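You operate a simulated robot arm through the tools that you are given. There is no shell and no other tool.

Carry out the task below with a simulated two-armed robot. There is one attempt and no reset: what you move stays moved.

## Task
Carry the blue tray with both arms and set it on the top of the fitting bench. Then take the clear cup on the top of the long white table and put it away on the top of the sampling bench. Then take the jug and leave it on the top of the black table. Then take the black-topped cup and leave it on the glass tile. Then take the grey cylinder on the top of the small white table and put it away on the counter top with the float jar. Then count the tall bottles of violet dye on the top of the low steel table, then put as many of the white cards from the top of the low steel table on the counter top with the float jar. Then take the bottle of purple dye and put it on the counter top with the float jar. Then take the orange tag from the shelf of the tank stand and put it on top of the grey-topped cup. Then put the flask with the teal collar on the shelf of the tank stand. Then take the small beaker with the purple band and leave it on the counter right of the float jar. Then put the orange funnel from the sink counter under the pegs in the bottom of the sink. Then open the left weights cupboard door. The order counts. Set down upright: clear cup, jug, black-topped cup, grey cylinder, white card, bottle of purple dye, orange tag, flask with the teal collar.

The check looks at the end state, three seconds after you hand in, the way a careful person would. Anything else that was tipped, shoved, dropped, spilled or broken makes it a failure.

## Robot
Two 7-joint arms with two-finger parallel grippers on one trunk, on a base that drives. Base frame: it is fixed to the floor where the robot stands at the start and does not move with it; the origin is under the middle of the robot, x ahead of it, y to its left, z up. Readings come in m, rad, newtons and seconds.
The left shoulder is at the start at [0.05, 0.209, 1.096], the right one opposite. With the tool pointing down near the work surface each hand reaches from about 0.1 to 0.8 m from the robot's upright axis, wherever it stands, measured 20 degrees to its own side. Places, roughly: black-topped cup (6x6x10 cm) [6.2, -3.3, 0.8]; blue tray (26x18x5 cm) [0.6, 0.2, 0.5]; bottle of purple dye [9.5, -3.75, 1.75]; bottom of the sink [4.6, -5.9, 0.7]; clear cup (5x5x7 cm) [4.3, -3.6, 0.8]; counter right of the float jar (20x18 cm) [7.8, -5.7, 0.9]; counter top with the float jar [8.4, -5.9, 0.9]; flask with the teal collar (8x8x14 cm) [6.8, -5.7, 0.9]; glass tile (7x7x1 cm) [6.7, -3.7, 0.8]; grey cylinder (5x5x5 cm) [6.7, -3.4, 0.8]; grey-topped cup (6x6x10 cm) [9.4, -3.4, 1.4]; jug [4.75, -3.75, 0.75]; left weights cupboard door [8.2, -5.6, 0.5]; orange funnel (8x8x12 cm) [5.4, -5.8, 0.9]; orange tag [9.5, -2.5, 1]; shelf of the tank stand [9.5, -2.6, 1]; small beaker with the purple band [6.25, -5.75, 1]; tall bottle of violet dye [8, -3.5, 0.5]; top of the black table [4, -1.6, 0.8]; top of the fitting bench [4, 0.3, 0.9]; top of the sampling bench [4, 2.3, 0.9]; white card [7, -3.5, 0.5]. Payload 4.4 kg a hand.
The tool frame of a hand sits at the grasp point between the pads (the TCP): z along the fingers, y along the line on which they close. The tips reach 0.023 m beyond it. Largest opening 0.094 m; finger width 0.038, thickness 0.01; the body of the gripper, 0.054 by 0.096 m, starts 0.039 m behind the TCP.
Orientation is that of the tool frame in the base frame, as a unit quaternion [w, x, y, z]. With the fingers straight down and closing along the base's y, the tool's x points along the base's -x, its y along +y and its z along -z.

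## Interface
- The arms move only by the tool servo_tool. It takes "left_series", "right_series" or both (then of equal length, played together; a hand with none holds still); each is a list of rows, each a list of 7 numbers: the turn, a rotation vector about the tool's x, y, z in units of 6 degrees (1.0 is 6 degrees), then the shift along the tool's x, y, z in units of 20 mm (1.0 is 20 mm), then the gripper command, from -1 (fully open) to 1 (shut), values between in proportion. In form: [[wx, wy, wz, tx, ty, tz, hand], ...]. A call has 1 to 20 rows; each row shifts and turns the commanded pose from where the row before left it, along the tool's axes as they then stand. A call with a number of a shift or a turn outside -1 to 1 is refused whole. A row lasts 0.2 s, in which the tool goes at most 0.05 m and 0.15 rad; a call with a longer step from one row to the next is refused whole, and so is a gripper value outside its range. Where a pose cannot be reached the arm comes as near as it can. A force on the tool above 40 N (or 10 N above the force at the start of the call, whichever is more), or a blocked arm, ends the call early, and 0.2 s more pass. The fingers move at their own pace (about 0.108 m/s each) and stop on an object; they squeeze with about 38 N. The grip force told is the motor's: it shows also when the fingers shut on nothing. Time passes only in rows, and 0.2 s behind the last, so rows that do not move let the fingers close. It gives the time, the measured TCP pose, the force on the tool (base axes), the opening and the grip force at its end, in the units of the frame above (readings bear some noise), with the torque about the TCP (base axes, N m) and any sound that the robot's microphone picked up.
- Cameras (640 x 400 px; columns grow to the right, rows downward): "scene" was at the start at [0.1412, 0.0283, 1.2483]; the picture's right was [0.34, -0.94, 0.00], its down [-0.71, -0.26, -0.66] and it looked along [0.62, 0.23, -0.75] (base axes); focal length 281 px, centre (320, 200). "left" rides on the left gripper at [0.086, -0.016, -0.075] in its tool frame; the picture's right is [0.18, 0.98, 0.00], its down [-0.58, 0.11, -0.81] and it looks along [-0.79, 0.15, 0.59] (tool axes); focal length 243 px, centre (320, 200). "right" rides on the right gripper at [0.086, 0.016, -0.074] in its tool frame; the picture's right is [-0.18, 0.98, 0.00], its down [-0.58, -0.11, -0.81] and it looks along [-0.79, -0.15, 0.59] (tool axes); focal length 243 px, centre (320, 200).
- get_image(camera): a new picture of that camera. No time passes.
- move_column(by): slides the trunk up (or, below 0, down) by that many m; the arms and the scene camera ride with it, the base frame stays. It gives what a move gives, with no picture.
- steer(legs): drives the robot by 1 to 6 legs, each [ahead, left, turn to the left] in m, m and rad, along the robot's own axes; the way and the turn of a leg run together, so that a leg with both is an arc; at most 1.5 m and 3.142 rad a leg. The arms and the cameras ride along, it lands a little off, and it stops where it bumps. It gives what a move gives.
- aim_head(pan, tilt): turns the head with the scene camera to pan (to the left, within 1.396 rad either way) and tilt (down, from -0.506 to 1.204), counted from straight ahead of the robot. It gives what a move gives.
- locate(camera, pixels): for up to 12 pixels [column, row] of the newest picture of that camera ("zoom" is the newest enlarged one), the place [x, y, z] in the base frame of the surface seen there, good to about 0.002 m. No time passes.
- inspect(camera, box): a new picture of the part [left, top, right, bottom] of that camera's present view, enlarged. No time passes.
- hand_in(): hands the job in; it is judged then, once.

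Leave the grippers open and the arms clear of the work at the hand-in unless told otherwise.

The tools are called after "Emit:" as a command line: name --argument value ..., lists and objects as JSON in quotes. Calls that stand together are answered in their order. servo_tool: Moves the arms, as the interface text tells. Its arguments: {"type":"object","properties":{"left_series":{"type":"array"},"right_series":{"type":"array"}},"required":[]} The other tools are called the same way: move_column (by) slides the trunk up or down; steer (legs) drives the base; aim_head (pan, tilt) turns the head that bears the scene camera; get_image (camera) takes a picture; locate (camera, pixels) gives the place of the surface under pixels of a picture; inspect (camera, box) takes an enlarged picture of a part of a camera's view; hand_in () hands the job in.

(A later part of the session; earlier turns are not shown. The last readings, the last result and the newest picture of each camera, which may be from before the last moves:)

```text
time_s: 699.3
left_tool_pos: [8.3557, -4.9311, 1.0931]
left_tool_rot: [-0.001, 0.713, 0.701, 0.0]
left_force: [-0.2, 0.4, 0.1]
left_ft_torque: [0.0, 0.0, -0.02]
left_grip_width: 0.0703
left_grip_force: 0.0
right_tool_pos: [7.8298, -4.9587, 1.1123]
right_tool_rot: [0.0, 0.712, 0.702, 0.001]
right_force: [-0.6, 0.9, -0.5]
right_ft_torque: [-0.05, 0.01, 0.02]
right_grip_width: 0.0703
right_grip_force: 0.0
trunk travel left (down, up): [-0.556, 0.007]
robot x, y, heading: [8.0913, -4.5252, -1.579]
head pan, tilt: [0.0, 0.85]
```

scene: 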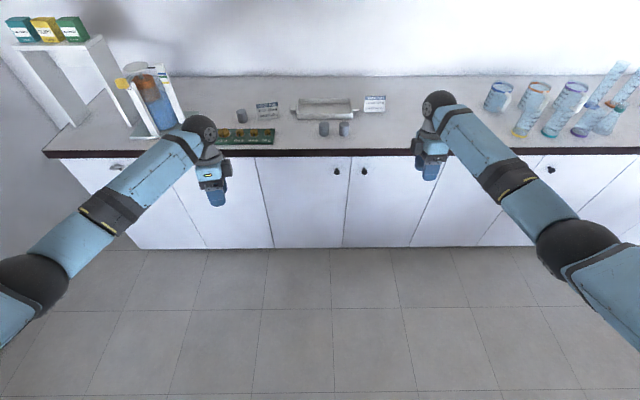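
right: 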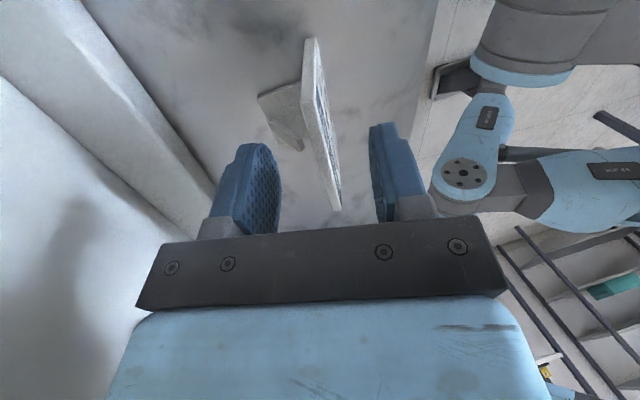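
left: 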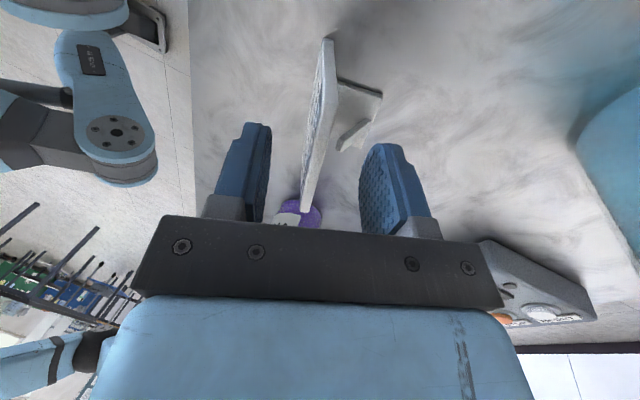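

Now to the shelf with the purple dye at ≈(9.5, −3.75, 1.75). Sliding left 0.4 m and turning to face east.

Emit:
steer --legs '[[0, 0.4, 0], [0, 0, 1.579]]'

Emit:
aim_head --pan 0.5 --tilt 0.0

Emit:
get_image --camera "scene"

```text
time_s: 707.3
left_tool_pos: [8.9032, -4.2624, 1.0927]
left_tool_rot: [0.001, 0.004, 1.0, -0.001]
left_force: [0.2, 0.2, 0.2]
left_ft_torque: [0.02, 0.02, 0.03]
left_grip_width: 0.0706
left_grip_force: 0.0
right_tool_pos: [8.9346, -4.788, 1.1118]
right_tool_rot: [-0.001, 0.003, 1.0, 0.0]
right_force: [0.1, 0.1, 0.4]
right_ft_torque: [0.01, -0.01, -0.04]
right_grip_width: 0.0704
right_grip_force: 0.0
trunk travel left (down, up): [-0.556, 0.007]
robot x, y, heading: [8.4988, -4.5317, -0.001]
head pan, tilt: [0.0, 0.85]
```

```text
time_s: 708.5
left_tool_pos: [8.9021, -4.2638, 1.0925]
left_tool_rot: [0.0, 0.004, 1.0, -0.001]
left_force: [-0.8, 0.1, 0.4]
left_ft_torque: [0.02, 0.02, 0.02]
left_grip_width: 0.0706
left_grip_force: 0.0
right_tool_pos: [8.9341, -4.7888, 1.1119]
right_tool_rot: [-0.002, 0.002, 1.0, 0.0]
right_force: [0.6, -0.7, -0.2]
right_ft_torque: [-0.03, -0.04, 0.02]
right_grip_width: 0.0705
right_grip_force: 0.1
trunk travel left (down, up): [-0.556, 0.007]
robot x, y, heading: [8.4977, -4.5295, -0.002]
head pan, tilt: [0.499, 0.0]
```

```text
taken
```

scene: 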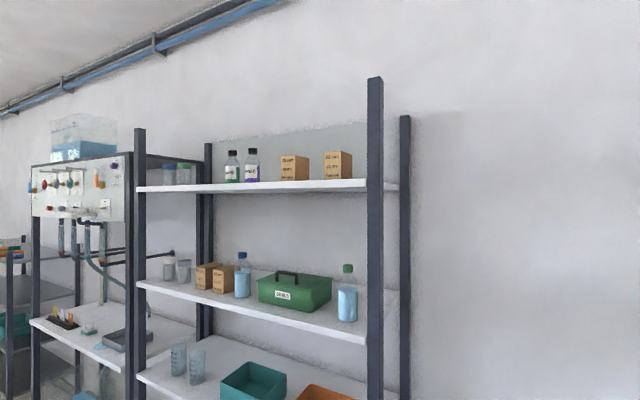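

Emit:
inspect --camera "scene" --box '[130, 120, 390, 340]'

Emit:
locate --camera "scene" --pixels '[[251, 172], [232, 172], [250, 152], [250, 184], [290, 170], [340, 165], [260, 188], [185, 175], [168, 175], [183, 268], [340, 190], [167, 265]]'

```text
1.82 times, centred on (260, 230) of scene
```

zoom: 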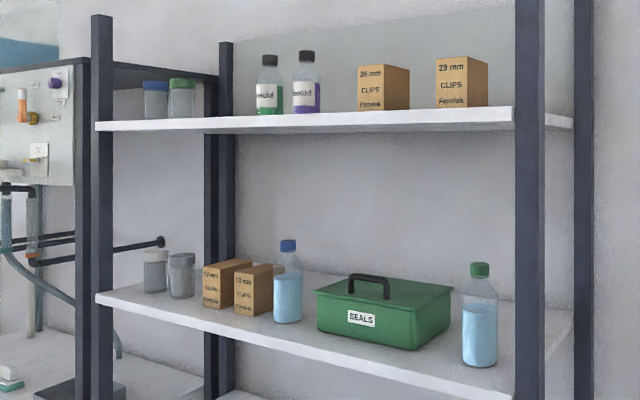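

```text
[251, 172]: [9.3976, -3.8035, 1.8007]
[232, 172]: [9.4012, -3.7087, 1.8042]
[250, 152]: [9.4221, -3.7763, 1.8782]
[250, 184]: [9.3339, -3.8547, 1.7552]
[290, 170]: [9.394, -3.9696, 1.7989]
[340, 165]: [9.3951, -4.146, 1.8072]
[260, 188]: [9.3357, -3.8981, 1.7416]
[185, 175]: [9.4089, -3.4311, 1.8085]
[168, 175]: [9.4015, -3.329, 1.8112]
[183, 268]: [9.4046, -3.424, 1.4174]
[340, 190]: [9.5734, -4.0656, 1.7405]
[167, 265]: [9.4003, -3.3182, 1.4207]
```

The purple bottle (black cap, purple dye) stands on the top shelf (z≈1.757) next to a green one. I'll approach from the front with the right hand pitched to ~35° below horizontal. Moving ahead 0.15 m and left 0.94 m.

Emit:
steer --legs '[[0.15, 0, 0], [0, 0.94, 0]]'

Emit:
aim_head --pan -0.15 --tilt -0.2

Emit:
get_image --camera "scene"

```text
time_s: 717.9
left_tool_pos: [9.0452, -3.3273, 1.0924]
left_tool_rot: [-0.001, 0.0, 1.0, -0.001]
left_force: [1.3, 0.5, 0.9]
left_ft_torque: [-0.02, -0.04, -0.04]
left_grip_width: 0.0705
left_grip_force: 0.1
right_tool_pos: [9.0806, -3.8526, 1.1112]
right_tool_rot: [0.0, -0.001, 1.0, 0.0]
right_force: [0.4, -0.4, -0.4]
right_ft_torque: [0.02, 0.0, 0.01]
right_grip_width: 0.0706
right_grip_force: 0.0
trunk travel left (down, up): [-0.556, 0.007]
robot x, y, heading: [8.6404, -3.5978, 0.007]
head pan, tilt: [0.499, 0.0]
```

```text
time_s: 719.0
left_tool_pos: [9.045, -3.3265, 1.0926]
left_tool_rot: [0.001, 0.0, 1.0, -0.001]
left_force: [-0.7, 0.0, 0.1]
left_ft_torque: [0.02, 0.02, 0.02]
left_grip_width: 0.0706
left_grip_force: 0.1
right_tool_pos: [9.0814, -3.8525, 1.1112]
right_tool_rot: [-0.001, -0.001, 1.0, 0.001]
right_force: [0.0, 0.1, 0.6]
right_ft_torque: [-0.01, 0.05, 0.02]
right_grip_width: 0.0704
right_grip_force: 0.0
trunk travel left (down, up): [-0.556, 0.007]
robot x, y, heading: [8.6404, -3.5973, 0.01]
head pan, tilt: [-0.15, -0.201]
```

```text
taken
```

scene: 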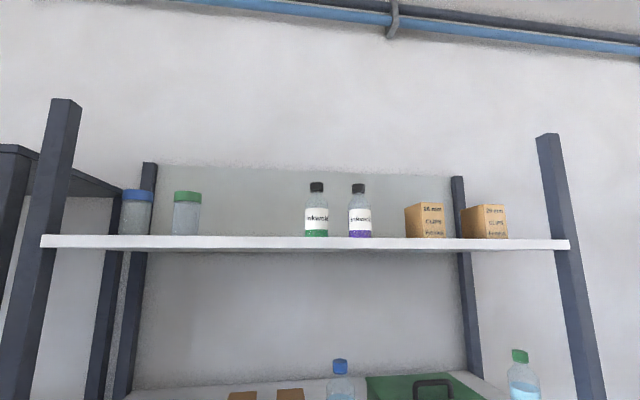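

Emit:
inspect --camera "scene" --box '[290, 170, 400, 255]'

Emit:
locate --camera "zoom" --pixels '[[405, 300], [395, 105], [395, 85], [395, 130], [345, 300], [462, 300], [405, 380], [150, 300], [220, 300], [90, 300], [395, 200], [400, 395]]'

```text
4.71 times, centred on (345, 212) of scene
```

zoom: 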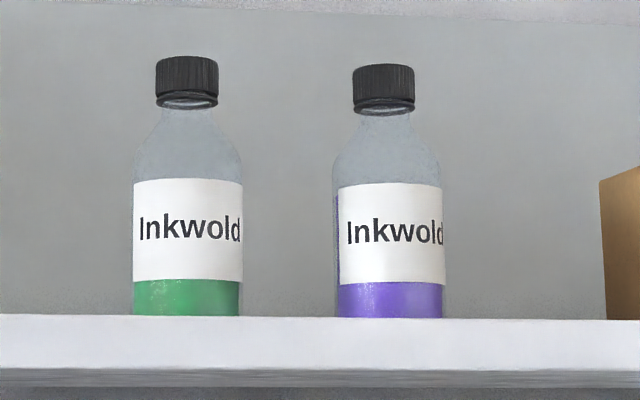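

```text
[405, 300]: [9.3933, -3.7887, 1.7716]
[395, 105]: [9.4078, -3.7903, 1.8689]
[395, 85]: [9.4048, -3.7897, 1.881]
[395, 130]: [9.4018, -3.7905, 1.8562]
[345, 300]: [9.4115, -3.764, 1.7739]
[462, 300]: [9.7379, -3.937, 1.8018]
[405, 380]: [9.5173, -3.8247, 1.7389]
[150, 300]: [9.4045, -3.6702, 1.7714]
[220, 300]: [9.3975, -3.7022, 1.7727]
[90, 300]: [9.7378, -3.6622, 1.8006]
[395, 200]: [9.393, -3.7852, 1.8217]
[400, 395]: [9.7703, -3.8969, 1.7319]
```

The bottle's axis is at ≈ (9.42, −3.788), diameter ≈0.054, shelf top z≈1.757, gap to the green bottle ≈4.4 cm. Raising the right hand 0.3 m, then pitching it 55° forward.

Emit:
servo_tool --right_series '[[0, 0, 0, 0, 0, -1, -0.6], [0, 0, 0, 0, 0, -1, -0.6], [0, 0, 0, 0, 0, -1, -0.6], [0, 0, 0, 0, 0, -1, -0.6], [0, 0, 0, 0, 0, -1, -0.6], [0, 0, 0, 0, 0, -1, -0.6], [0, 0, 0, 0, 0, -1, -0.6], [0, 0, 0, 0, 0, -1, -0.6], [0, 0, 0, 0, 0, -1, -0.6], [0, 0, 0, 0, 0, -1, -0.6], [0, 0, 0, 0, 0, -1, -0.6], [0, 0, 0, 0, 0, -1, -0.6], [0, 0, 0, 0, 0, -1, -0.6], [0, 0, 0, 0, 0, -1, -0.6], [0, 0, 0, 0, 0, -1, -0.6], [0, 0, 0, 0, 0, 0, -0.6]]'

Emit:
servo_tool --right_series '[[0, -0.917, 0, 0, 0, 0, -0.6], [0, -0.917, 0, 0, 0, 0, -0.6], [0, -0.917, 0, 0, 0, 0, -0.6], [0, -0.917, 0, 0, 0, 0, -0.6], [0, -0.917, 0, 0, 0, 0, -0.6], [0, -0.917, 0, 0, 0, 0, -0.6], [0, -0.917, 0, 0, 0, 0, -0.6], [0, -0.917, 0, 0, 0, 0, -0.6], [0, -0.917, 0, 0, 0, 0, -0.6], [0, -0.917, 0, 0, 0, 0, -0.6], [0, 0, 0, 0, 0, 0, -0.6]]'

```text
time_s: 722.4
left_tool_pos: [9.0446, -3.3274, 1.0926]
left_tool_rot: [0.0, 0.0, 1.0, -0.002]
left_force: [0.8, 0.4, -0.3]
left_ft_torque: [0.04, 0.02, -0.01]
left_grip_width: 0.0705
left_grip_force: 0.1
right_tool_pos: [9.0805, -3.853, 1.41]
right_tool_rot: [-0.001, -0.002, 1.0, 0.0]
right_force: [-0.3, -0.4, -0.7]
right_ft_torque: [-0.02, 0.0, 0.02]
right_grip_width: 0.0752
right_grip_force: 0.0
trunk travel left (down, up): [-0.556, 0.007]
robot x, y, heading: [8.6404, -3.5977, 0.009]
head pan, tilt: [-0.15, -0.201]
```

```text
time_s: 724.8
left_tool_pos: [9.0455, -3.3268, 1.0922]
left_tool_rot: [0.0, 0.0, 1.0, -0.001]
left_force: [-0.1, -0.4, 0.7]
left_ft_torque: [-0.01, -0.01, 0.0]
left_grip_width: 0.0705
left_grip_force: 0.0
right_tool_pos: [9.1154, -3.8487, 1.4177]
right_tool_rot: [0.461, -0.001, 0.887, 0.0]
right_force: [-0.6, -0.5, 0.0]
right_ft_torque: [0.0, 0.01, 0.01]
right_grip_width: 0.0753
right_grip_force: 0.1
right hand out of reach, approached as far as the arm can: row 8, 9, 10
trunk travel left (down, up): [-0.556, 0.007]
robot x, y, heading: [8.6436, -3.5975, 0.009]
head pan, tilt: [-0.15, -0.201]
```

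The wrist was momentarily too close for that pitch, as expected; the pitch itself is right. Raising straight up ~0.41 m in front of the shelf.

Emit:
servo_tool --right_series '[[0, 0, 0, -0.843, 0, -0.591, -0.6], [0, 0, 0, -0.843, 0, -0.591, -0.6], [0, 0, 0, -0.843, 0, -0.591, -0.6], [0, 0, 0, -0.843, 0, -0.591, -0.6], [0, 0, 0, -0.843, 0, -0.591, -0.6], [0, 0, 0, -0.843, 0, -0.591, -0.6], [0, 0, 0, -0.843, 0, -0.591, -0.6], [0, 0, 0, -0.843, 0, -0.591, -0.6], [0, 0, 0, -0.843, 0, -0.591, -0.6], [0, 0, 0, -0.843, 0, -0.591, -0.6], [0, 0, 0, -0.843, 0, -0.591, -0.6], [0, 0, 0, -0.843, 0, -0.591, -0.6], [0, 0, 0, -0.843, 0, -0.591, -0.6], [0, 0, 0, -0.843, 0, -0.591, -0.6], [0, 0, 0, -0.843, 0, -0.591, -0.6], [0, 0, 0, -0.843, 0, -0.591, -0.6], [0, 0, 0, -0.843, 0, -0.591, -0.6], [0, 0, 0, -0.843, 0, -0.591, -0.6], [0, 0, 0, -0.843, 0, -0.591, -0.6], [0, 0, 0, -0.843, 0, -0.591, -0.6]]'

Emit:
get_image --camera "scene"

Emit:
get_image --camera "right"

```text
time_s: 729.0
left_tool_pos: [9.0448, -3.3275, 1.0911]
left_tool_rot: [0.0, 0.0, 1.0, -0.001]
left_force: [-0.6, 0.2, 0.5]
left_ft_torque: [-0.01, 0.01, 0.03]
left_grip_width: 0.0709
left_grip_force: 0.2
right_tool_pos: [9.1154, -3.8469, 1.8322]
right_tool_rot: [0.462, -0.002, 0.887, 0.001]
right_force: [-0.2, 0.2, 0.3]
right_ft_torque: [0.01, -0.01, 0.01]
right_grip_width: 0.0753
right_grip_force: 0.0
trunk travel left (down, up): [-0.556, 0.007]
robot x, y, heading: [8.6403, -3.5992, 0.006]
head pan, tilt: [-0.15, -0.201]
```

```text
taken
```

scene: 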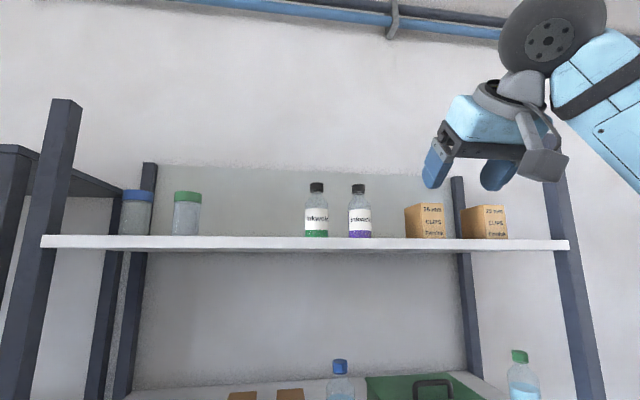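

```text
taken
```

right: 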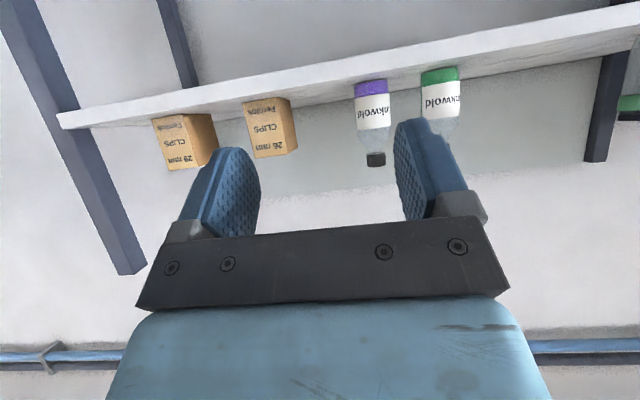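

Hand is pitched and at bottle height. Moving it 59 mm left to the bottle's line, then driving the base ahead 0.15 m.

Emit:
servo_tool --right_series '[[0, 0, 0, 0.2, 0.73, 0.14, -0.5], [0, 0, 0, 0.2, 0.73, 0.14, -0.5], [0, 0, 0, 0.2, 0.73, 0.14, -0.5], [0, 0, 0, 0.2, 0.73, 0.14, -0.5], [0, 0, 0, 0, 0, 0, -0.5]]'

Emit:
steer --legs '[[0.14, 0, 0]]'

Emit:
get_image --camera "scene"

Emit:
get_image --camera "right"

```text
time_s: 730.2
left_tool_pos: [9.0442, -3.3269, 1.0919]
left_tool_rot: [0.0, 0.0, 1.0, -0.001]
left_force: [0.3, -0.5, 1.1]
left_ft_torque: [0.0, 0.03, -0.01]
left_grip_width: 0.0706
left_grip_force: 0.1
right_tool_pos: [9.1142, -3.7895, 1.8109]
right_tool_rot: [0.462, -0.002, 0.887, 0.001]
right_force: [-0.9, -0.9, 0.2]
right_ft_torque: [-0.02, -0.01, 0.02]
right_grip_width: 0.0706
right_grip_force: 0.1
trunk travel left (down, up): [-0.556, 0.007]
robot x, y, heading: [8.6388, -3.5944, 0.006]
head pan, tilt: [-0.15, -0.201]
```

```text
time_s: 731.5
left_tool_pos: [9.1812, -3.3257, 1.0941]
left_tool_rot: [0.001, -0.001, 1.0, -0.001]
left_force: [0.1, 0.5, 0.3]
left_ft_torque: [-0.04, -0.03, 0.02]
left_grip_width: 0.0704
left_grip_force: 0.0
right_tool_pos: [9.2487, -3.7882, 1.8127]
right_tool_rot: [0.462, -0.002, 0.887, 0.001]
right_force: [0.6, -0.2, -0.8]
right_ft_torque: [0.01, 0.0, -0.05]
right_grip_width: 0.0704
right_grip_force: 0.0
trunk travel left (down, up): [-0.556, 0.007]
robot x, y, heading: [8.7799, -3.5958, 0.008]
head pan, tilt: [-0.15, -0.201]
```

```text
taken
```

scene: 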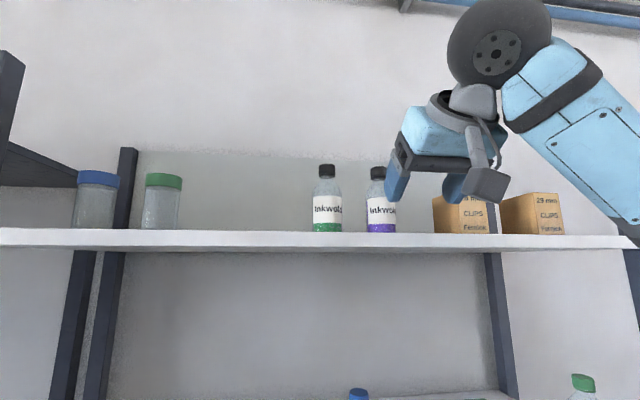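

```text
taken
```

right: 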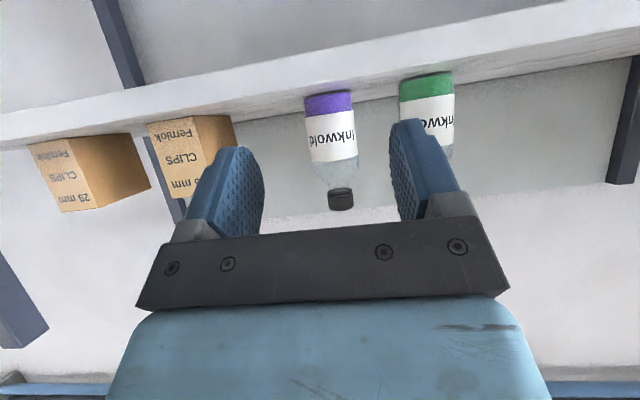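

Emit:
locate --camera "right" --pixels '[[331, 135], [309, 130], [354, 130], [330, 105], [341, 195]]'

```text
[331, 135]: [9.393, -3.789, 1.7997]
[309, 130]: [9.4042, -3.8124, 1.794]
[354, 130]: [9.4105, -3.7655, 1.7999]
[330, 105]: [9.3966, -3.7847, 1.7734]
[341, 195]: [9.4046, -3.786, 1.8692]
```

Bottle centre y ≈ −3.789: aligned. Advancing horizontally 0.12 m, then checking.

Emit:
servo_tool --right_series '[[0, 0, 0, -0.574, -0.03, 0.819, -0.6], [0, 0, 0, -0.574, 0, 0.819, -0.6], [0, 0, 0, -0.574, 0, 0.819, -0.6], [0, 0, 0, -0.574, 0, 0.819, -0.6], [0, 0, 0, -0.574, 0, 0.819, -0.6], [0, 0, 0, -0.574, 0, 0.819, -0.6], [0, 0, 0, 0, 0, 0, -0.6]]'

Emit:
get_image --camera "right"

Emit:
get_image --camera "scene"

```text
time_s: 733.1
left_tool_pos: [9.1825, -3.3251, 1.0936]
left_tool_rot: [0.001, -0.002, 1.0, -0.001]
left_force: [0.1, -0.2, 0.3]
left_ft_torque: [0.0, -0.01, 0.03]
left_grip_width: 0.0705
left_grip_force: 0.1
right_tool_pos: [9.3705, -3.7868, 1.8117]
right_tool_rot: [0.461, -0.003, 0.887, 0.001]
right_force: [0.4, -0.5, 1.1]
right_ft_torque: [0.0, -0.03, -0.02]
right_grip_width: 0.0754
right_grip_force: 0.1
trunk travel left (down, up): [-0.556, 0.007]
robot x, y, heading: [8.7795, -3.5934, 0.007]
head pan, tilt: [-0.15, -0.201]
```

```text
taken
```

right: 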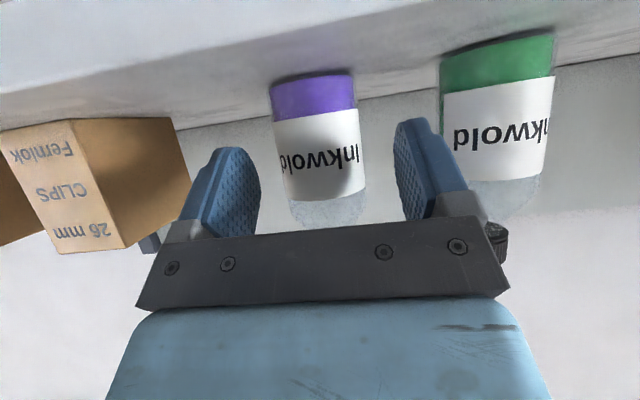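

```text
taken
```

scene: 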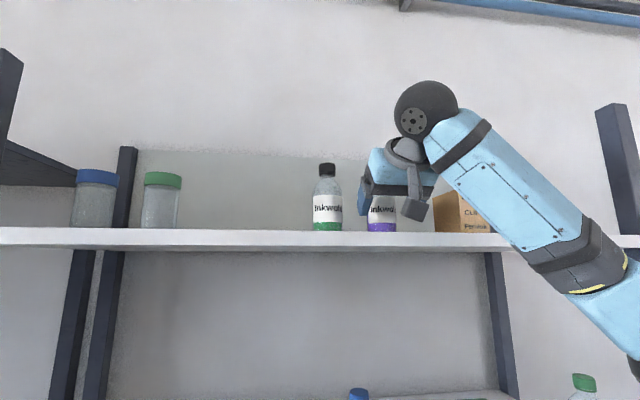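

The bottle is between the fingers. Advancing 45 mm more, then closing.

Emit:
servo_tool --right_series '[[0, 0, 0, -0.4, -0.05, 0.57, -0.6], [0, 0, 0, -0.4, 0, 0.57, -0.6], [0, 0, 0, -0.3, 0, 0.43, -0.6], [0, 0, 0, -0.2, 0, 0.28, -0.6], [0, 0, 0, 0, 0, 0, -0.6]]'

Emit:
get_image --camera "right"

```text
time_s: 734.3
left_tool_pos: [9.1804, -3.3252, 1.0935]
left_tool_rot: [0.001, -0.002, 1.0, -0.002]
left_force: [0.7, 0.1, 0.3]
left_ft_torque: [0.01, 0.04, 0.0]
left_grip_width: 0.0705
left_grip_force: 0.3
right_tool_pos: [9.4166, -3.7872, 1.8117]
right_tool_rot: [0.462, -0.003, 0.887, 0.002]
right_force: [-0.5, 0.0, -1.0]
right_ft_torque: [0.01, -0.04, -0.02]
right_grip_width: 0.0753
right_grip_force: 0.0
trunk travel left (down, up): [-0.556, 0.007]
robot x, y, heading: [8.7808, -3.5972, 0.007]
head pan, tilt: [-0.15, -0.201]
```

```text
taken
```

right: 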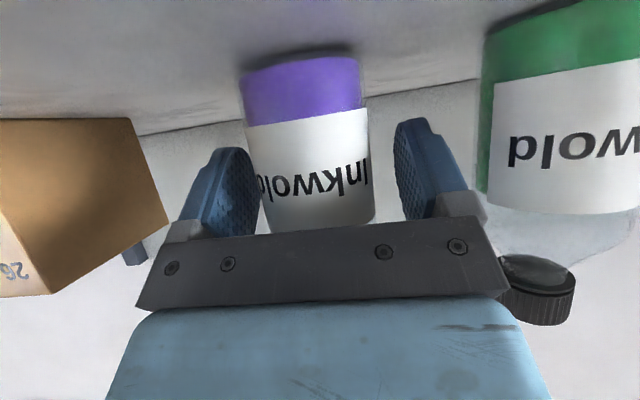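

The bottle is ~3 mm toward the south finger; correcting and closing gently.

Emit:
servo_tool --right_series '[[0, 0, 0, 0, -0.15, 0, -0.6], [0, 0, 0, 0, 0, 0, -0.4], [0, 0, 0, 0, 0, 0, -0.2], [0, 0, 0, 0, 0, 0, -0.1], [0, 0, 0, 0, 0, 0, 0.2], [0, 0, 0, 0, 0, 0, 1], [0, 0, 0, 0, 0, 0, 1]]'

Emit:
get_image --camera "right"

```text
time_s: 735.9
left_tool_pos: [9.183, -3.3261, 1.092]
left_tool_rot: [-0.001, 0.0, 1.0, -0.001]
left_force: [-0.4, 0.9, 0.2]
left_ft_torque: [0.01, 0.03, 0.0]
left_grip_width: 0.0703
left_grip_force: 0.0
right_tool_pos: [9.4176, -3.7914, 1.8115]
right_tool_rot: [0.462, -0.003, 0.887, 0.002]
right_force: [0.9, 0.1, -0.2]
right_ft_torque: [0.01, 0.01, 0.03]
right_grip_width: 0.0525
right_grip_force: 38.0
trunk travel left (down, up): [-0.556, 0.007]
robot x, y, heading: [8.7775, -3.5947, 0.009]
head pan, tilt: [-0.15, -0.201]
```

```text
taken
```

right: 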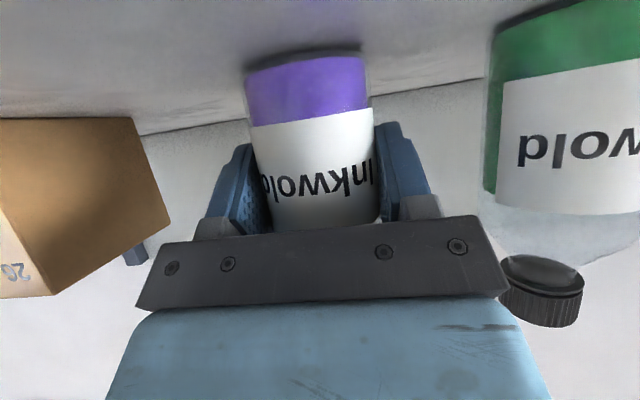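

Gripped (0.0525 m). Lifting 6 cm and backing the base off 0.3 m.

Emit:
servo_tool --right_series '[[0, 0, 0, -0.3, 0, -0.2, 1], [0, 0, 0, -0.6, 0, -0.42, 1], [0, 0, 0, -0.82, 0, -0.574, 1], [0, 0, 0, -0.82, 0, -0.574, 1], [0, 0, 0, 0, 0, 0, 1]]'

Emit:
get_image --camera "right"

Emit:
steer --legs '[[-0.25, 0, 0]]'

Emit:
get_image --camera "scene"

```text
time_s: 737.1
left_tool_pos: [9.1833, -3.3262, 1.0928]
left_tool_rot: [-0.001, -0.001, 1.0, 0.0]
left_force: [-0.4, 0.5, -0.8]
left_ft_torque: [-0.03, 0.0, -0.01]
left_grip_width: 0.0704
left_grip_force: 0.1
right_tool_pos: [9.417, -3.7948, 1.8719]
right_tool_rot: [0.462, -0.002, 0.887, 0.002]
right_force: [-0.5, -1.1, -1.8]
right_ft_torque: [0.0, -0.01, 0.0]
right_grip_width: 0.0531
right_grip_force: 37.9
trunk travel left (down, up): [-0.556, 0.007]
robot x, y, heading: [8.7805, -3.5973, 0.01]
head pan, tilt: [-0.15, -0.201]
```

```text
taken
```

right: 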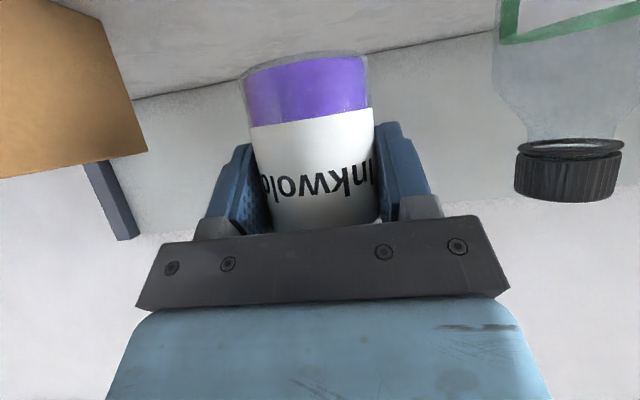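

```text
time_s: 738.9
left_tool_pos: [8.9388, -3.3277, 1.0917]
left_tool_rot: [0.0, -0.001, 1.0, -0.001]
left_force: [0.0, 0.1, 0.8]
left_ft_torque: [-0.02, 0.02, -0.01]
left_grip_width: 0.0704
left_grip_force: 0.0
right_tool_pos: [9.1767, -3.7958, 1.8711]
right_tool_rot: [0.461, -0.003, 0.887, 0.002]
right_force: [1.1, 0.1, -1.3]
right_ft_torque: [0.01, 0.02, 0.02]
right_grip_width: 0.0527
right_grip_force: 37.9
trunk travel left (down, up): [-0.556, 0.007]
robot x, y, heading: [8.5342, -3.595, 0.01]
head pan, tilt: [-0.15, -0.201]
```

```text
taken
```

scene: 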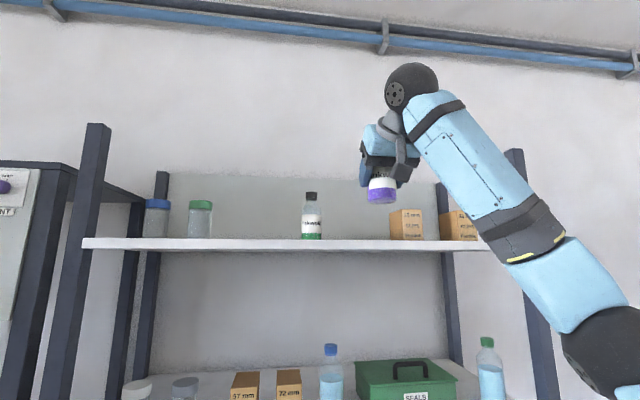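

The purple bottle is held upright. Lowering the trunk 0.25, then bringing the right hand down and the left hand back up.

Emit:
move_column --by -0.25

Emit:
servo_tool --left_series '[[0, 0, 0, 0, 0, -0.8, -0.5], [0, 0, 0, 0, 0, -0.8, -0.5], [0, 0, 0, 0, 0, -0.8, -0.5], [0, 0, 0, 0, 0, -0.8, -0.5], [0, 0, 0, 0, 0, -0.8, -0.5], [0, 0, 0, 0, 0, -0.8, -0.5], [0, 0, 0, 0, 0, -0.8, -0.5], [0, 0, 0, 0, 0, -0.8, -0.5], [0, 0, 0, 0, 0, -0.8, -0.5], [0, 0, 0, 0, 0, -0.8, -0.5], [0, 0, 0, 0, 0, -0.8, -0.5], [0, 0, 0, 0, 0, -0.8, -0.5], [0, 0, 0, 0, 0, -0.8, -0.5], [0, 0, 0, 0, 0, -0.8, -0.5], [0, 0, 0, 0, 0, -0.8, -0.5], [0, 0, 0, 0, 0, -0.5, -0.5], [0, 0, 0, 0, 0, 0, -0.5], [0, 0, 0, 0, 0, 0, -0.5], [0, 0, 0, 0, 0, 0, -0.5], [0, 0, 0, 0, 0, 0, -0.5]]' --right_series '[[0, 0, 0, 0.4, 0, 0.28, 1], [0, 0, 0, 0.82, 0, 0.574, 1], [0, 0, 0, 0.82, 0, 0.574, 1], [0, 0, 0, 0.82, 0, 0.574, 1], [0, 0, 0, 0.82, 0, 0.574, 1], [0, 0, 0, 0.82, 0, 0.574, 1], [0, 0, 0, 0.82, 0, 0.574, 1], [0, 0, 0, 0.82, 0, 0.574, 1], [0, 0, 0, 0.82, 0, 0.574, 1], [0, 0, 0, 0.82, 0, 0.574, 1], [0, 0, 0, 0.82, 0, 0.574, 1], [0, 0, 0, 0.82, 0, 0.574, 1], [0, 0, 0, 0.82, 0, 0.574, 1], [0, 0, 0, 0.82, 0, 0.574, 1], [0, 0, 0, 0.82, 0, 0.574, 1], [0, 0, 0, 0.82, 0, 0.574, 1], [0, 0, 0, 0.82, 0, 0.574, 1], [0, 0, 0, 0.82, 0, 0.574, 1], [0, 0, 0, 0.82, 0, 0.574, 1], [0, 0, 0, 0, 0, 0, 1]]'

Emit:
aim_head --pan -0.2 --tilt 0.5

Emit:
get_image --camera "scene"

```text
time_s: 741.5
left_tool_pos: [8.9384, -3.3282, 0.8419]
left_tool_rot: [-0.001, -0.001, 1.0, -0.001]
left_force: [0.0, 0.3, 0.4]
left_ft_torque: [0.02, 0.01, 0.02]
left_grip_width: 0.0704
left_grip_force: 0.1
right_tool_pos: [9.1732, -3.7958, 1.6222]
right_tool_rot: [0.461, -0.002, 0.888, 0.001]
right_force: [0.2, -0.5, -1.5]
right_ft_torque: [-0.01, 0.0, 0.0]
right_grip_width: 0.0529
right_grip_force: 37.8
trunk travel left (down, up): [-0.306, 0.257]
robot x, y, heading: [8.5317, -3.599, 0.006]
head pan, tilt: [-0.15, -0.201]
```

```text
time_s: 745.7
left_tool_pos: [8.9384, -3.3254, 1.0934]
left_tool_rot: [-0.001, -0.001, 1.0, -0.001]
left_force: [-0.5, 0.8, -0.4]
left_ft_torque: [0.01, 0.02, 0.03]
left_grip_width: 0.0704
left_grip_force: 0.0
right_tool_pos: [9.1739, -3.7974, 1.2551]
right_tool_rot: [0.462, -0.003, 0.887, 0.002]
right_force: [0.0, -0.8, -1.3]
right_ft_torque: [0.0, 0.01, 0.01]
right_grip_width: 0.0526
right_grip_force: 38.1
trunk travel left (down, up): [-0.306, 0.257]
robot x, y, heading: [8.5297, -3.6008, 0.005]
head pan, tilt: [-0.15, -0.201]
```

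```text
time_s: 746.7
left_tool_pos: [8.9382, -3.3251, 1.0923]
left_tool_rot: [-0.001, -0.001, 1.0, -0.001]
left_force: [-0.6, -0.9, 0.3]
left_ft_torque: [0.02, -0.02, 0.02]
left_grip_width: 0.0706
left_grip_force: 0.1
right_tool_pos: [9.1731, -3.798, 1.2548]
right_tool_rot: [0.46, -0.002, 0.888, 0.001]
right_force: [-0.1, -0.8, -2.0]
right_ft_torque: [0.02, 0.04, 0.02]
right_grip_width: 0.0527
right_grip_force: 38.5
trunk travel left (down, up): [-0.306, 0.257]
robot x, y, heading: [8.5353, -3.6004, 0.008]
head pan, tilt: [-0.201, 0.499]
```

```text
taken
```

scene: 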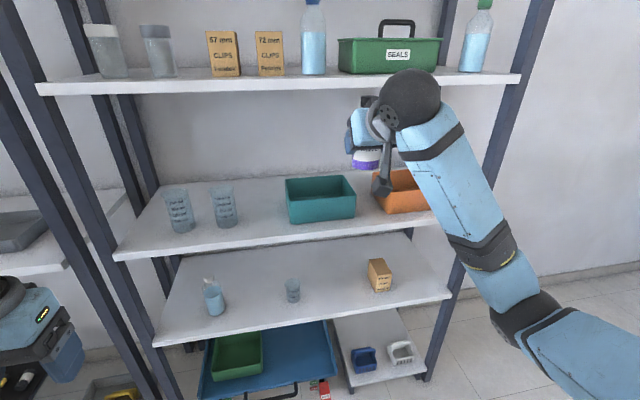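

Carrying the bottle to the counter: sliding right (south) 0.95 m, turning right to face south, then approaching.

Emit:
steer --legs '[[0, -0.95, 0], [0, 0, -1.578]]'

Emit:
aim_head --pan -0.2 --tilt 0.6

Emit:
get_image --camera "scene"

```text
time_s: 759.3
left_tool_pos: [8.8034, -4.9549, 1.0927]
left_tool_rot: [-0.001, 0.716, 0.698, 0.0]
left_force: [0.0, -0.6, 0.8]
left_ft_torque: [-0.01, 0.0, 0.02]
left_grip_width: 0.0704
left_grip_force: 0.1
right_tool_pos: [8.3255, -5.1776, 1.2548]
right_tool_rot: [0.323, 0.634, 0.621, -0.329]
right_force: [0.0, -0.2, -1.9]
right_ft_torque: [0.01, -0.01, 0.0]
right_grip_width: 0.0526
right_grip_force: 38.1
trunk travel left (down, up): [-0.306, 0.257]
robot x, y, heading: [8.5449, -4.5453, -1.59]
head pan, tilt: [-0.201, 0.499]
```

```text
time_s: 760.0
left_tool_pos: [8.8043, -4.9562, 1.0925]
left_tool_rot: [-0.001, 0.716, 0.698, 0.0]
left_force: [-0.2, 1.3, -0.7]
left_ft_torque: [-0.01, -0.03, 0.02]
left_grip_width: 0.0707
left_grip_force: 0.1
right_tool_pos: [8.3266, -5.1785, 1.254]
right_tool_rot: [0.322, 0.635, 0.62, -0.33]
right_force: [0.0, 0.6, -1.5]
right_ft_torque: [0.02, 0.02, -0.01]
right_grip_width: 0.0527
right_grip_force: 37.9
trunk travel left (down, up): [-0.306, 0.257]
robot x, y, heading: [8.5409, -4.5429, -1.592]
head pan, tilt: [-0.201, 0.6]
```

```text
taken
```

scene: 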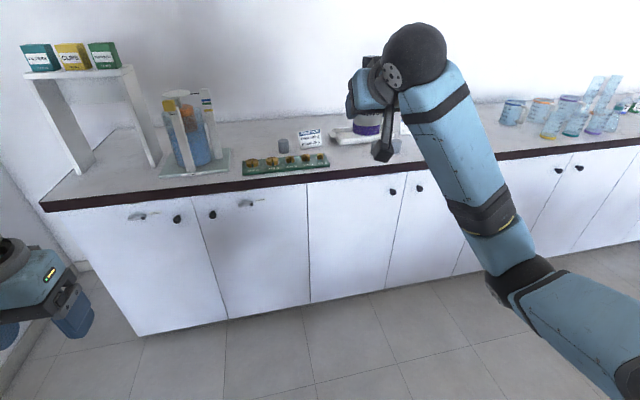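

Straightening, sliding right 0.175 m and driving ahead 0.5 m.

Emit:
steer --legs '[[0, 0, 0.02], [0, -0.175, 0], [0.47, 0, 0]]'

Emit:
aim_head --pan -0.2 --tilt 0.85

Emit:
get_image --camera "scene"

```text
time_s: 764.8
left_tool_pos: [8.6407, -5.3975, 1.0935]
left_tool_rot: [-0.001, 0.707, 0.707, 0.0]
left_force: [-0.2, -1.2, -0.6]
left_ft_torque: [0.04, 0.02, 0.0]
left_grip_width: 0.0703
left_grip_force: 0.0
right_tool_pos: [8.1677, -5.6327, 1.2543]
right_tool_rot: [0.327, 0.627, 0.628, -0.327]
right_force: [-0.1, 0.4, -1.9]
right_ft_torque: [-0.01, 0.01, -0.05]
right_grip_width: 0.0529
right_grip_force: 38.4
trunk travel left (down, up): [-0.306, 0.257]
robot x, y, heading: [8.3725, -4.9922, -1.566]
head pan, tilt: [-0.201, 0.6]
```

```text
time_s: 765.6
left_tool_pos: [8.6403, -5.3968, 1.0939]
left_tool_rot: [-0.002, 0.707, 0.707, 0.0]
left_force: [0.2, 0.3, -0.5]
left_ft_torque: [-0.02, 0.0, -0.01]
left_grip_width: 0.0704
left_grip_force: 0.0
right_tool_pos: [8.1684, -5.6315, 1.2547]
right_tool_rot: [0.326, 0.627, 0.629, -0.325]
right_force: [0.4, -0.1, -0.9]
right_ft_torque: [-0.02, 0.0, -0.03]
right_grip_width: 0.0531
right_grip_force: 38.5
trunk travel left (down, up): [-0.306, 0.257]
robot x, y, heading: [8.3714, -4.99, -1.566]
head pan, tilt: [-0.201, 0.85]
```

```text
taken
```

scene: 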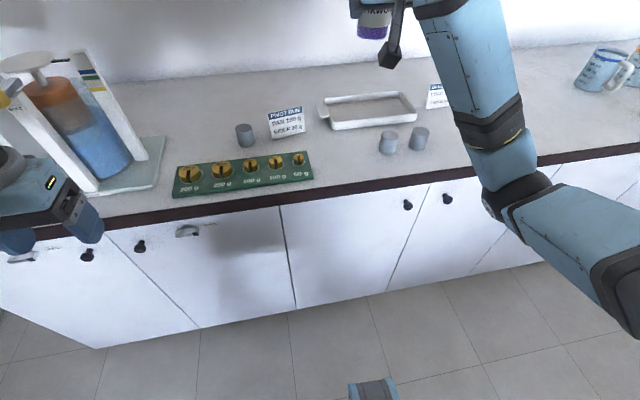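

Moving 68 mm forward over (8.165, −5.70), then down 0.28 m.

Emit:
servo_tool --right_series '[[0, 0, 0, -0.49, -0.04, 0.7, 1], [0, 0, 0, -0.49, -0.04, 0.7, 1], [0, 0, 0, -0.49, -0.04, 0.7, 1], [0, 0, 0, -0.49, -0.04, 0.7, 1], [0, 0, 0, 0.82, 0, 0.574, 1], [0, 0, 0, 0.82, 0, 0.574, 1], [0, 0, 0, 0.82, 0, 0.574, 1], [0, 0, 0, 0.82, 0, 0.574, 1], [0, 0, 0, 0.82, 0, 0.574, 1], [0, 0, 0, 0.82, 0, 0.574, 1], [0, 0, 0, 0.82, 0, 0.574, 1], [0, 0, 0, 0.82, 0, 0.574, 1], [0, 0, 0, 0.82, 0, 0.574, 1], [0, 0, 0, 0.82, 0, 0.574, 1], [0, 0, 0, 0.82, 0, 0.574, 1], [0, 0, 0, 0.82, 0, 0.574, 1], [0, 0, 0, 0.6, 0, 0.42, 1], [0, 0, 0, 0.4, 0, 0.28, 1], [0, 0, 0, 0, 0, 0, 1]]'

Emit:
get_image --camera "scene"

Emit:
get_image --camera "right"

```text
time_s: 769.6
left_tool_pos: [8.6413, -5.3963, 1.0925]
left_tool_rot: [-0.001, 0.707, 0.707, 0.001]
left_force: [0.0, 1.6, 0.5]
left_ft_torque: [0.02, 0.01, 0.0]
left_grip_width: 0.0704
left_grip_force: 0.0
right_tool_pos: [8.1666, -5.7005, 0.9878]
right_tool_rot: [0.327, 0.626, 0.629, -0.325]
right_force: [-0.6, 0.1, -2.1]
right_ft_torque: [0.05, 0.0, 0.0]
right_grip_width: 0.0529
right_grip_force: 37.9
trunk travel left (down, up): [-0.306, 0.257]
robot x, y, heading: [8.3729, -4.9938, -1.566]
head pan, tilt: [-0.201, 0.85]
```

```text
taken
```

scene: 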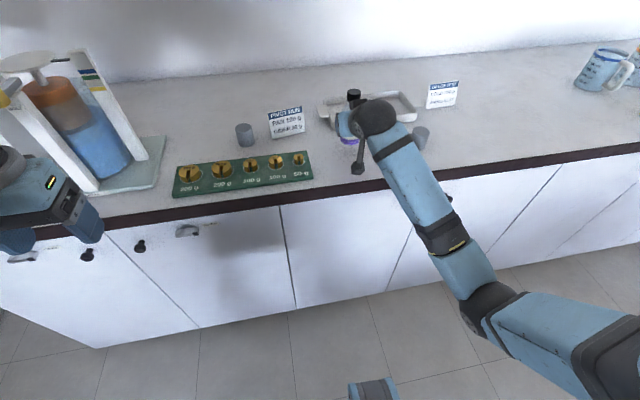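

```text
taken
```

right: 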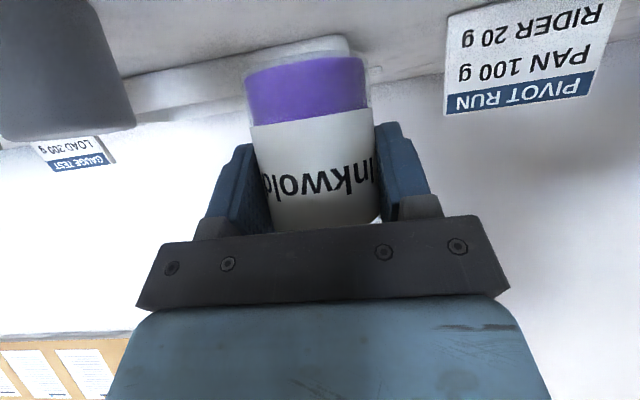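

The camera pod would come within a few mm of the counter top here. I check the counter's front edge to place the bottle so that the pod stays in front of it.

Emit:
inspect --camera "scene" --box '[290, 80, 450, 220]'

Emit:
locate --camera "zoom" --pixels '[[200, 272], [200, 268], [200, 262], [200, 278], [260, 262], [320, 235], [300, 215], [330, 205], [345, 255], [250, 200], [530, 155]]'

```text
2.86 times, centred on (370, 150) of scene
```

zoom: 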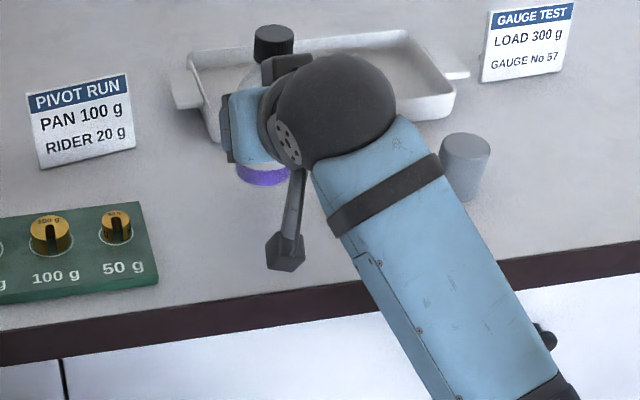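

```text
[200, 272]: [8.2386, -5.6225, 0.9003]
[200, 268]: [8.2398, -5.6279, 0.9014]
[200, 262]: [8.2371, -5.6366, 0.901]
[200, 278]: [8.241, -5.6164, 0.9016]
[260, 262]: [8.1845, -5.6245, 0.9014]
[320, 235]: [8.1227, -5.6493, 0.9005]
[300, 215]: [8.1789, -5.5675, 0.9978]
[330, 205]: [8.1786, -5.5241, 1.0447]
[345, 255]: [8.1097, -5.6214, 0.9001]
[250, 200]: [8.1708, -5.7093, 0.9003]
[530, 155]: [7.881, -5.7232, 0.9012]
```

Shifting 45 mm back (TCP y≈−5.655) so the pod is in front of the edge, then lowering ~26 mm.

Emit:
servo_tool --right_series '[[0, 0, 0, 0.43, 0, -0.613, 1], [0, 0, 0, 0.43, 0, -0.613, 1], [0, 0, 0, 0.43, 0, -0.613, 1], [0, 0, 0, 0.41, 0, 0.287, 1], [0, 0, 0, 0.41, 0, 0.287, 1], [0, 0, 0, 0.25, 0, 0.175, 1], [0, 0, 0, 0, 0, 0, 1]]'

Emit:
inspect --camera "scene" --box '[290, 80, 450, 220]'

```text
time_s: 771.2
left_tool_pos: [8.6398, -5.3971, 1.0934]
left_tool_rot: [-0.001, 0.707, 0.707, -0.001]
left_force: [-0.6, -0.3, 0.3]
left_ft_torque: [0.0, -0.02, 0.0]
left_grip_width: 0.0705
left_grip_force: 0.2
right_tool_pos: [8.1665, -5.6537, 0.9621]
right_tool_rot: [0.326, 0.627, 0.628, -0.326]
right_force: [-0.2, -0.9, -1.1]
right_ft_torque: [-0.01, -0.02, -0.01]
right_grip_width: 0.0531
right_grip_force: 38.2
trunk travel left (down, up): [-0.306, 0.257]
robot x, y, heading: [8.3708, -4.9942, -1.567]
head pan, tilt: [-0.201, 0.85]
```

```text
2.86 times, centred on (370, 150) of scene
```

zoom: 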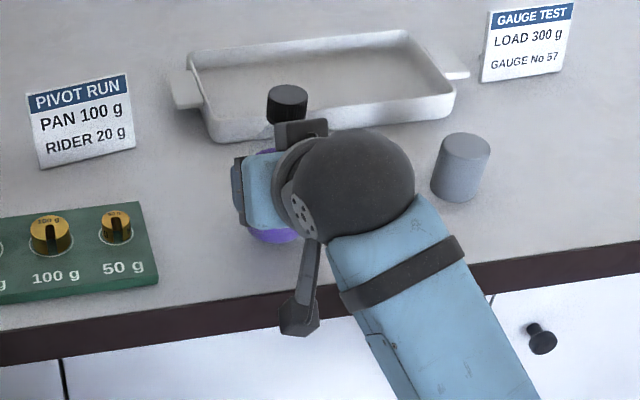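

The pod now hangs in front of the counter edge. Fine lowering to contact.

Emit:
servo_tool --right_series '[[0, 0, 0, 0.12, 0, 0.085, 1], [0, 0, 0, 0.08, 0, 0.055, 1], [0, 0, 0, 0, 0, 0, 1]]'

Emit:
servo_tool --right_series '[[0, 0, 0, 0.06, 0, 0.042, 1], [0, 0, 0, 0.04, 0, 0.028, 1], [0, 0, 0, 0, 0, 0, 1]]'

```text
time_s: 772.0
left_tool_pos: [8.6409, -5.3972, 1.0935]
left_tool_rot: [-0.002, 0.707, 0.707, 0.0]
left_force: [0.2, 1.3, 0.8]
left_ft_torque: [0.03, 0.01, 0.03]
left_grip_width: 0.071
left_grip_force: 0.0
right_tool_pos: [8.1654, -5.6555, 0.9589]
right_tool_rot: [0.326, 0.626, 0.629, -0.326]
right_force: [0.5, -0.5, -1.1]
right_ft_torque: [-0.02, 0.0, -0.02]
right_grip_width: 0.0528
right_grip_force: 37.7
trunk travel left (down, up): [-0.306, 0.257]
robot x, y, heading: [8.3688, -4.9892, -1.566]
head pan, tilt: [-0.201, 0.85]
```

```text
time_s: 772.8
left_tool_pos: [8.64, -5.3967, 1.0936]
left_tool_rot: [-0.001, 0.707, 0.707, 0.0]
left_force: [-0.7, 0.4, -0.7]
left_ft_torque: [0.01, -0.02, 0.02]
left_grip_width: 0.0704
left_grip_force: 0.0
right_tool_pos: [8.1654, -5.655, 0.9557]
right_tool_rot: [0.327, 0.626, 0.628, -0.326]
right_force: [0.7, -0.9, -2.3]
right_ft_torque: [0.0, -0.02, 0.02]
right_grip_width: 0.053
right_grip_force: 38.2
trunk travel left (down, up): [-0.306, 0.257]
robot x, y, heading: [8.3673, -4.9934, -1.565]
head pan, tilt: [-0.201, 0.85]
```

Emit:
servo_tool --right_series '[[0, 0, 0, 0.06, 0, 0.042, 1], [0, 0, 0, 0.02, 0, 0.014, 1], [0, 0, 0, 0, 0, 0, 1]]'

```text
time_s: 773.6
left_tool_pos: [8.6413, -5.3972, 1.0925]
left_tool_rot: [-0.001, 0.707, 0.707, 0.0]
left_force: [0.6, -0.1, -0.4]
left_ft_torque: [-0.02, -0.01, 0.01]
left_grip_width: 0.0702
left_grip_force: 0.1
right_tool_pos: [8.1641, -5.6547, 0.9544]
right_tool_rot: [0.327, 0.627, 0.628, -0.326]
right_force: [-0.5, -0.5, -2.3]
right_ft_torque: [0.06, 0.03, 0.02]
right_grip_width: 0.0527
right_grip_force: 38.1
trunk travel left (down, up): [-0.306, 0.257]
robot x, y, heading: [8.3712, -4.9961, -1.565]
head pan, tilt: [-0.201, 0.85]
```

Emit:
servo_tool --right_series '[[0, 0, 0, 0.05, 0, 0.035, 1], [0, 0, 0, 0.03, 0, 0.02, 1], [0, 0, 0, 0, 0, 0, 1]]'

```text
time_s: 774.4
left_tool_pos: [8.6415, -5.3965, 1.0938]
left_tool_rot: [-0.001, 0.707, 0.707, -0.001]
left_force: [0.1, 0.2, -0.7]
left_ft_torque: [0.0, 0.0, 0.02]
left_grip_width: 0.0705
left_grip_force: 0.1
right_tool_pos: [8.165, -5.6556, 0.9523]
right_tool_rot: [0.326, 0.627, 0.628, -0.325]
right_force: [1.0, 0.1, -1.6]
right_ft_torque: [0.0, 0.02, 0.02]
right_grip_width: 0.0528
right_grip_force: 37.9
trunk travel left (down, up): [-0.306, 0.257]
robot x, y, heading: [8.3675, -4.9946, -1.568]
head pan, tilt: [-0.201, 0.85]
```

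Emit:
servo_tool --right_series '[[0, 0, 0, 0.05, 0, 0.035, 1], [0, 0, 0, 0.03, 0, 0.02, 1], [0, 0, 0, 0, 0, 0, 1]]'

Emit:
inspect --camera "right" --box '[180, 0, 440, 160]'

```text
time_s: 775.2
left_tool_pos: [8.6416, -5.3973, 1.0927]
left_tool_rot: [-0.001, 0.707, 0.707, -0.001]
left_force: [-0.1, -0.7, 0.1]
left_ft_torque: [-0.01, -0.02, -0.01]
left_grip_width: 0.0706
left_grip_force: 0.0
right_tool_pos: [8.1657, -5.6555, 0.9519]
right_tool_rot: [0.327, 0.626, 0.628, -0.327]
right_force: [0.3, -3.2, 7.7]
right_ft_torque: [-0.41, 0.01, 0.01]
right_grip_width: 0.0529
right_grip_force: 38.1
trunk travel left (down, up): [-0.306, 0.257]
robot x, y, heading: [8.3728, -4.9927, -1.564]
head pan, tilt: [-0.201, 0.85]
```

```text
2.46 times, centred on (310, 80) of right
```

zoom: 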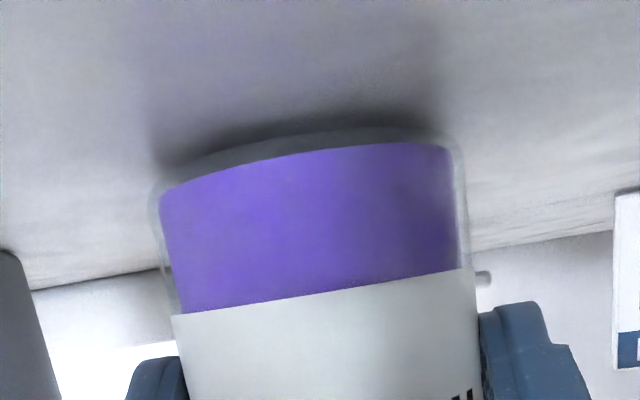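

Contact (7.7 N). Opening and withdrawing horizontally backward.

Emit:
servo_tool --right_series '[[0, 0, 0, 0, 0, 0, 0], [0, 0, 0, 0, 0, 0, -0.3], [0, 0, 0, 0, 0, 0, -0.6], [0, 0, 0, 0, 0, 0, -0.6], [0, 0, 0, 0.2, 0, -0.28, -0.6], [0, 0, 0, 0.4, 0, -0.57, -0.6], [0, 0, 0, 0.574, 0, -0.819, -0.6], [0, 0, 0, 0.574, 0, -0.819, -0.6], [0, 0, 0, 0.574, 0, -0.819, -0.6], [0, 0, 0, 0.574, 0, -0.819, -0.6], [0, 0, 0, 0.574, 0, -0.819, -0.6], [0, 0, 0, 0, 0, 0, -0.6]]'

Emit:
get_image --camera "scene"

Emit:
get_image --camera "right"

```text
time_s: 777.8
left_tool_pos: [8.6415, -5.3987, 1.0943]
left_tool_rot: [-0.002, 0.707, 0.707, 0.0]
left_force: [0.2, -0.4, 0.0]
left_ft_torque: [0.0, -0.01, 0.0]
left_grip_width: 0.0705
left_grip_force: 0.0
right_tool_pos: [8.1646, -5.5354, 0.9488]
right_tool_rot: [0.327, 0.626, 0.629, -0.325]
right_force: [0.2, -0.2, 0.0]
right_ft_torque: [0.0, 0.02, -0.01]
right_grip_width: 0.0752
right_grip_force: 0.0
trunk travel left (down, up): [-0.306, 0.257]
robot x, y, heading: [8.3683, -4.9932, -1.566]
head pan, tilt: [-0.201, 0.85]
```

```text
taken
```

scene: 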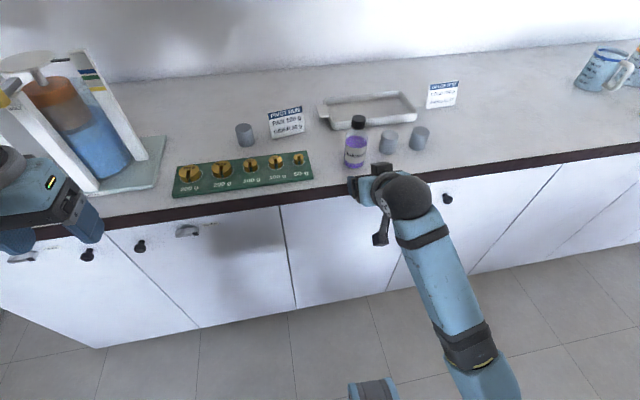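

```text
taken
```

right: 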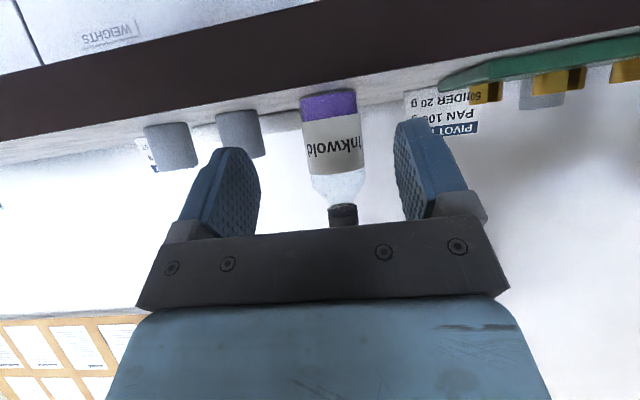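

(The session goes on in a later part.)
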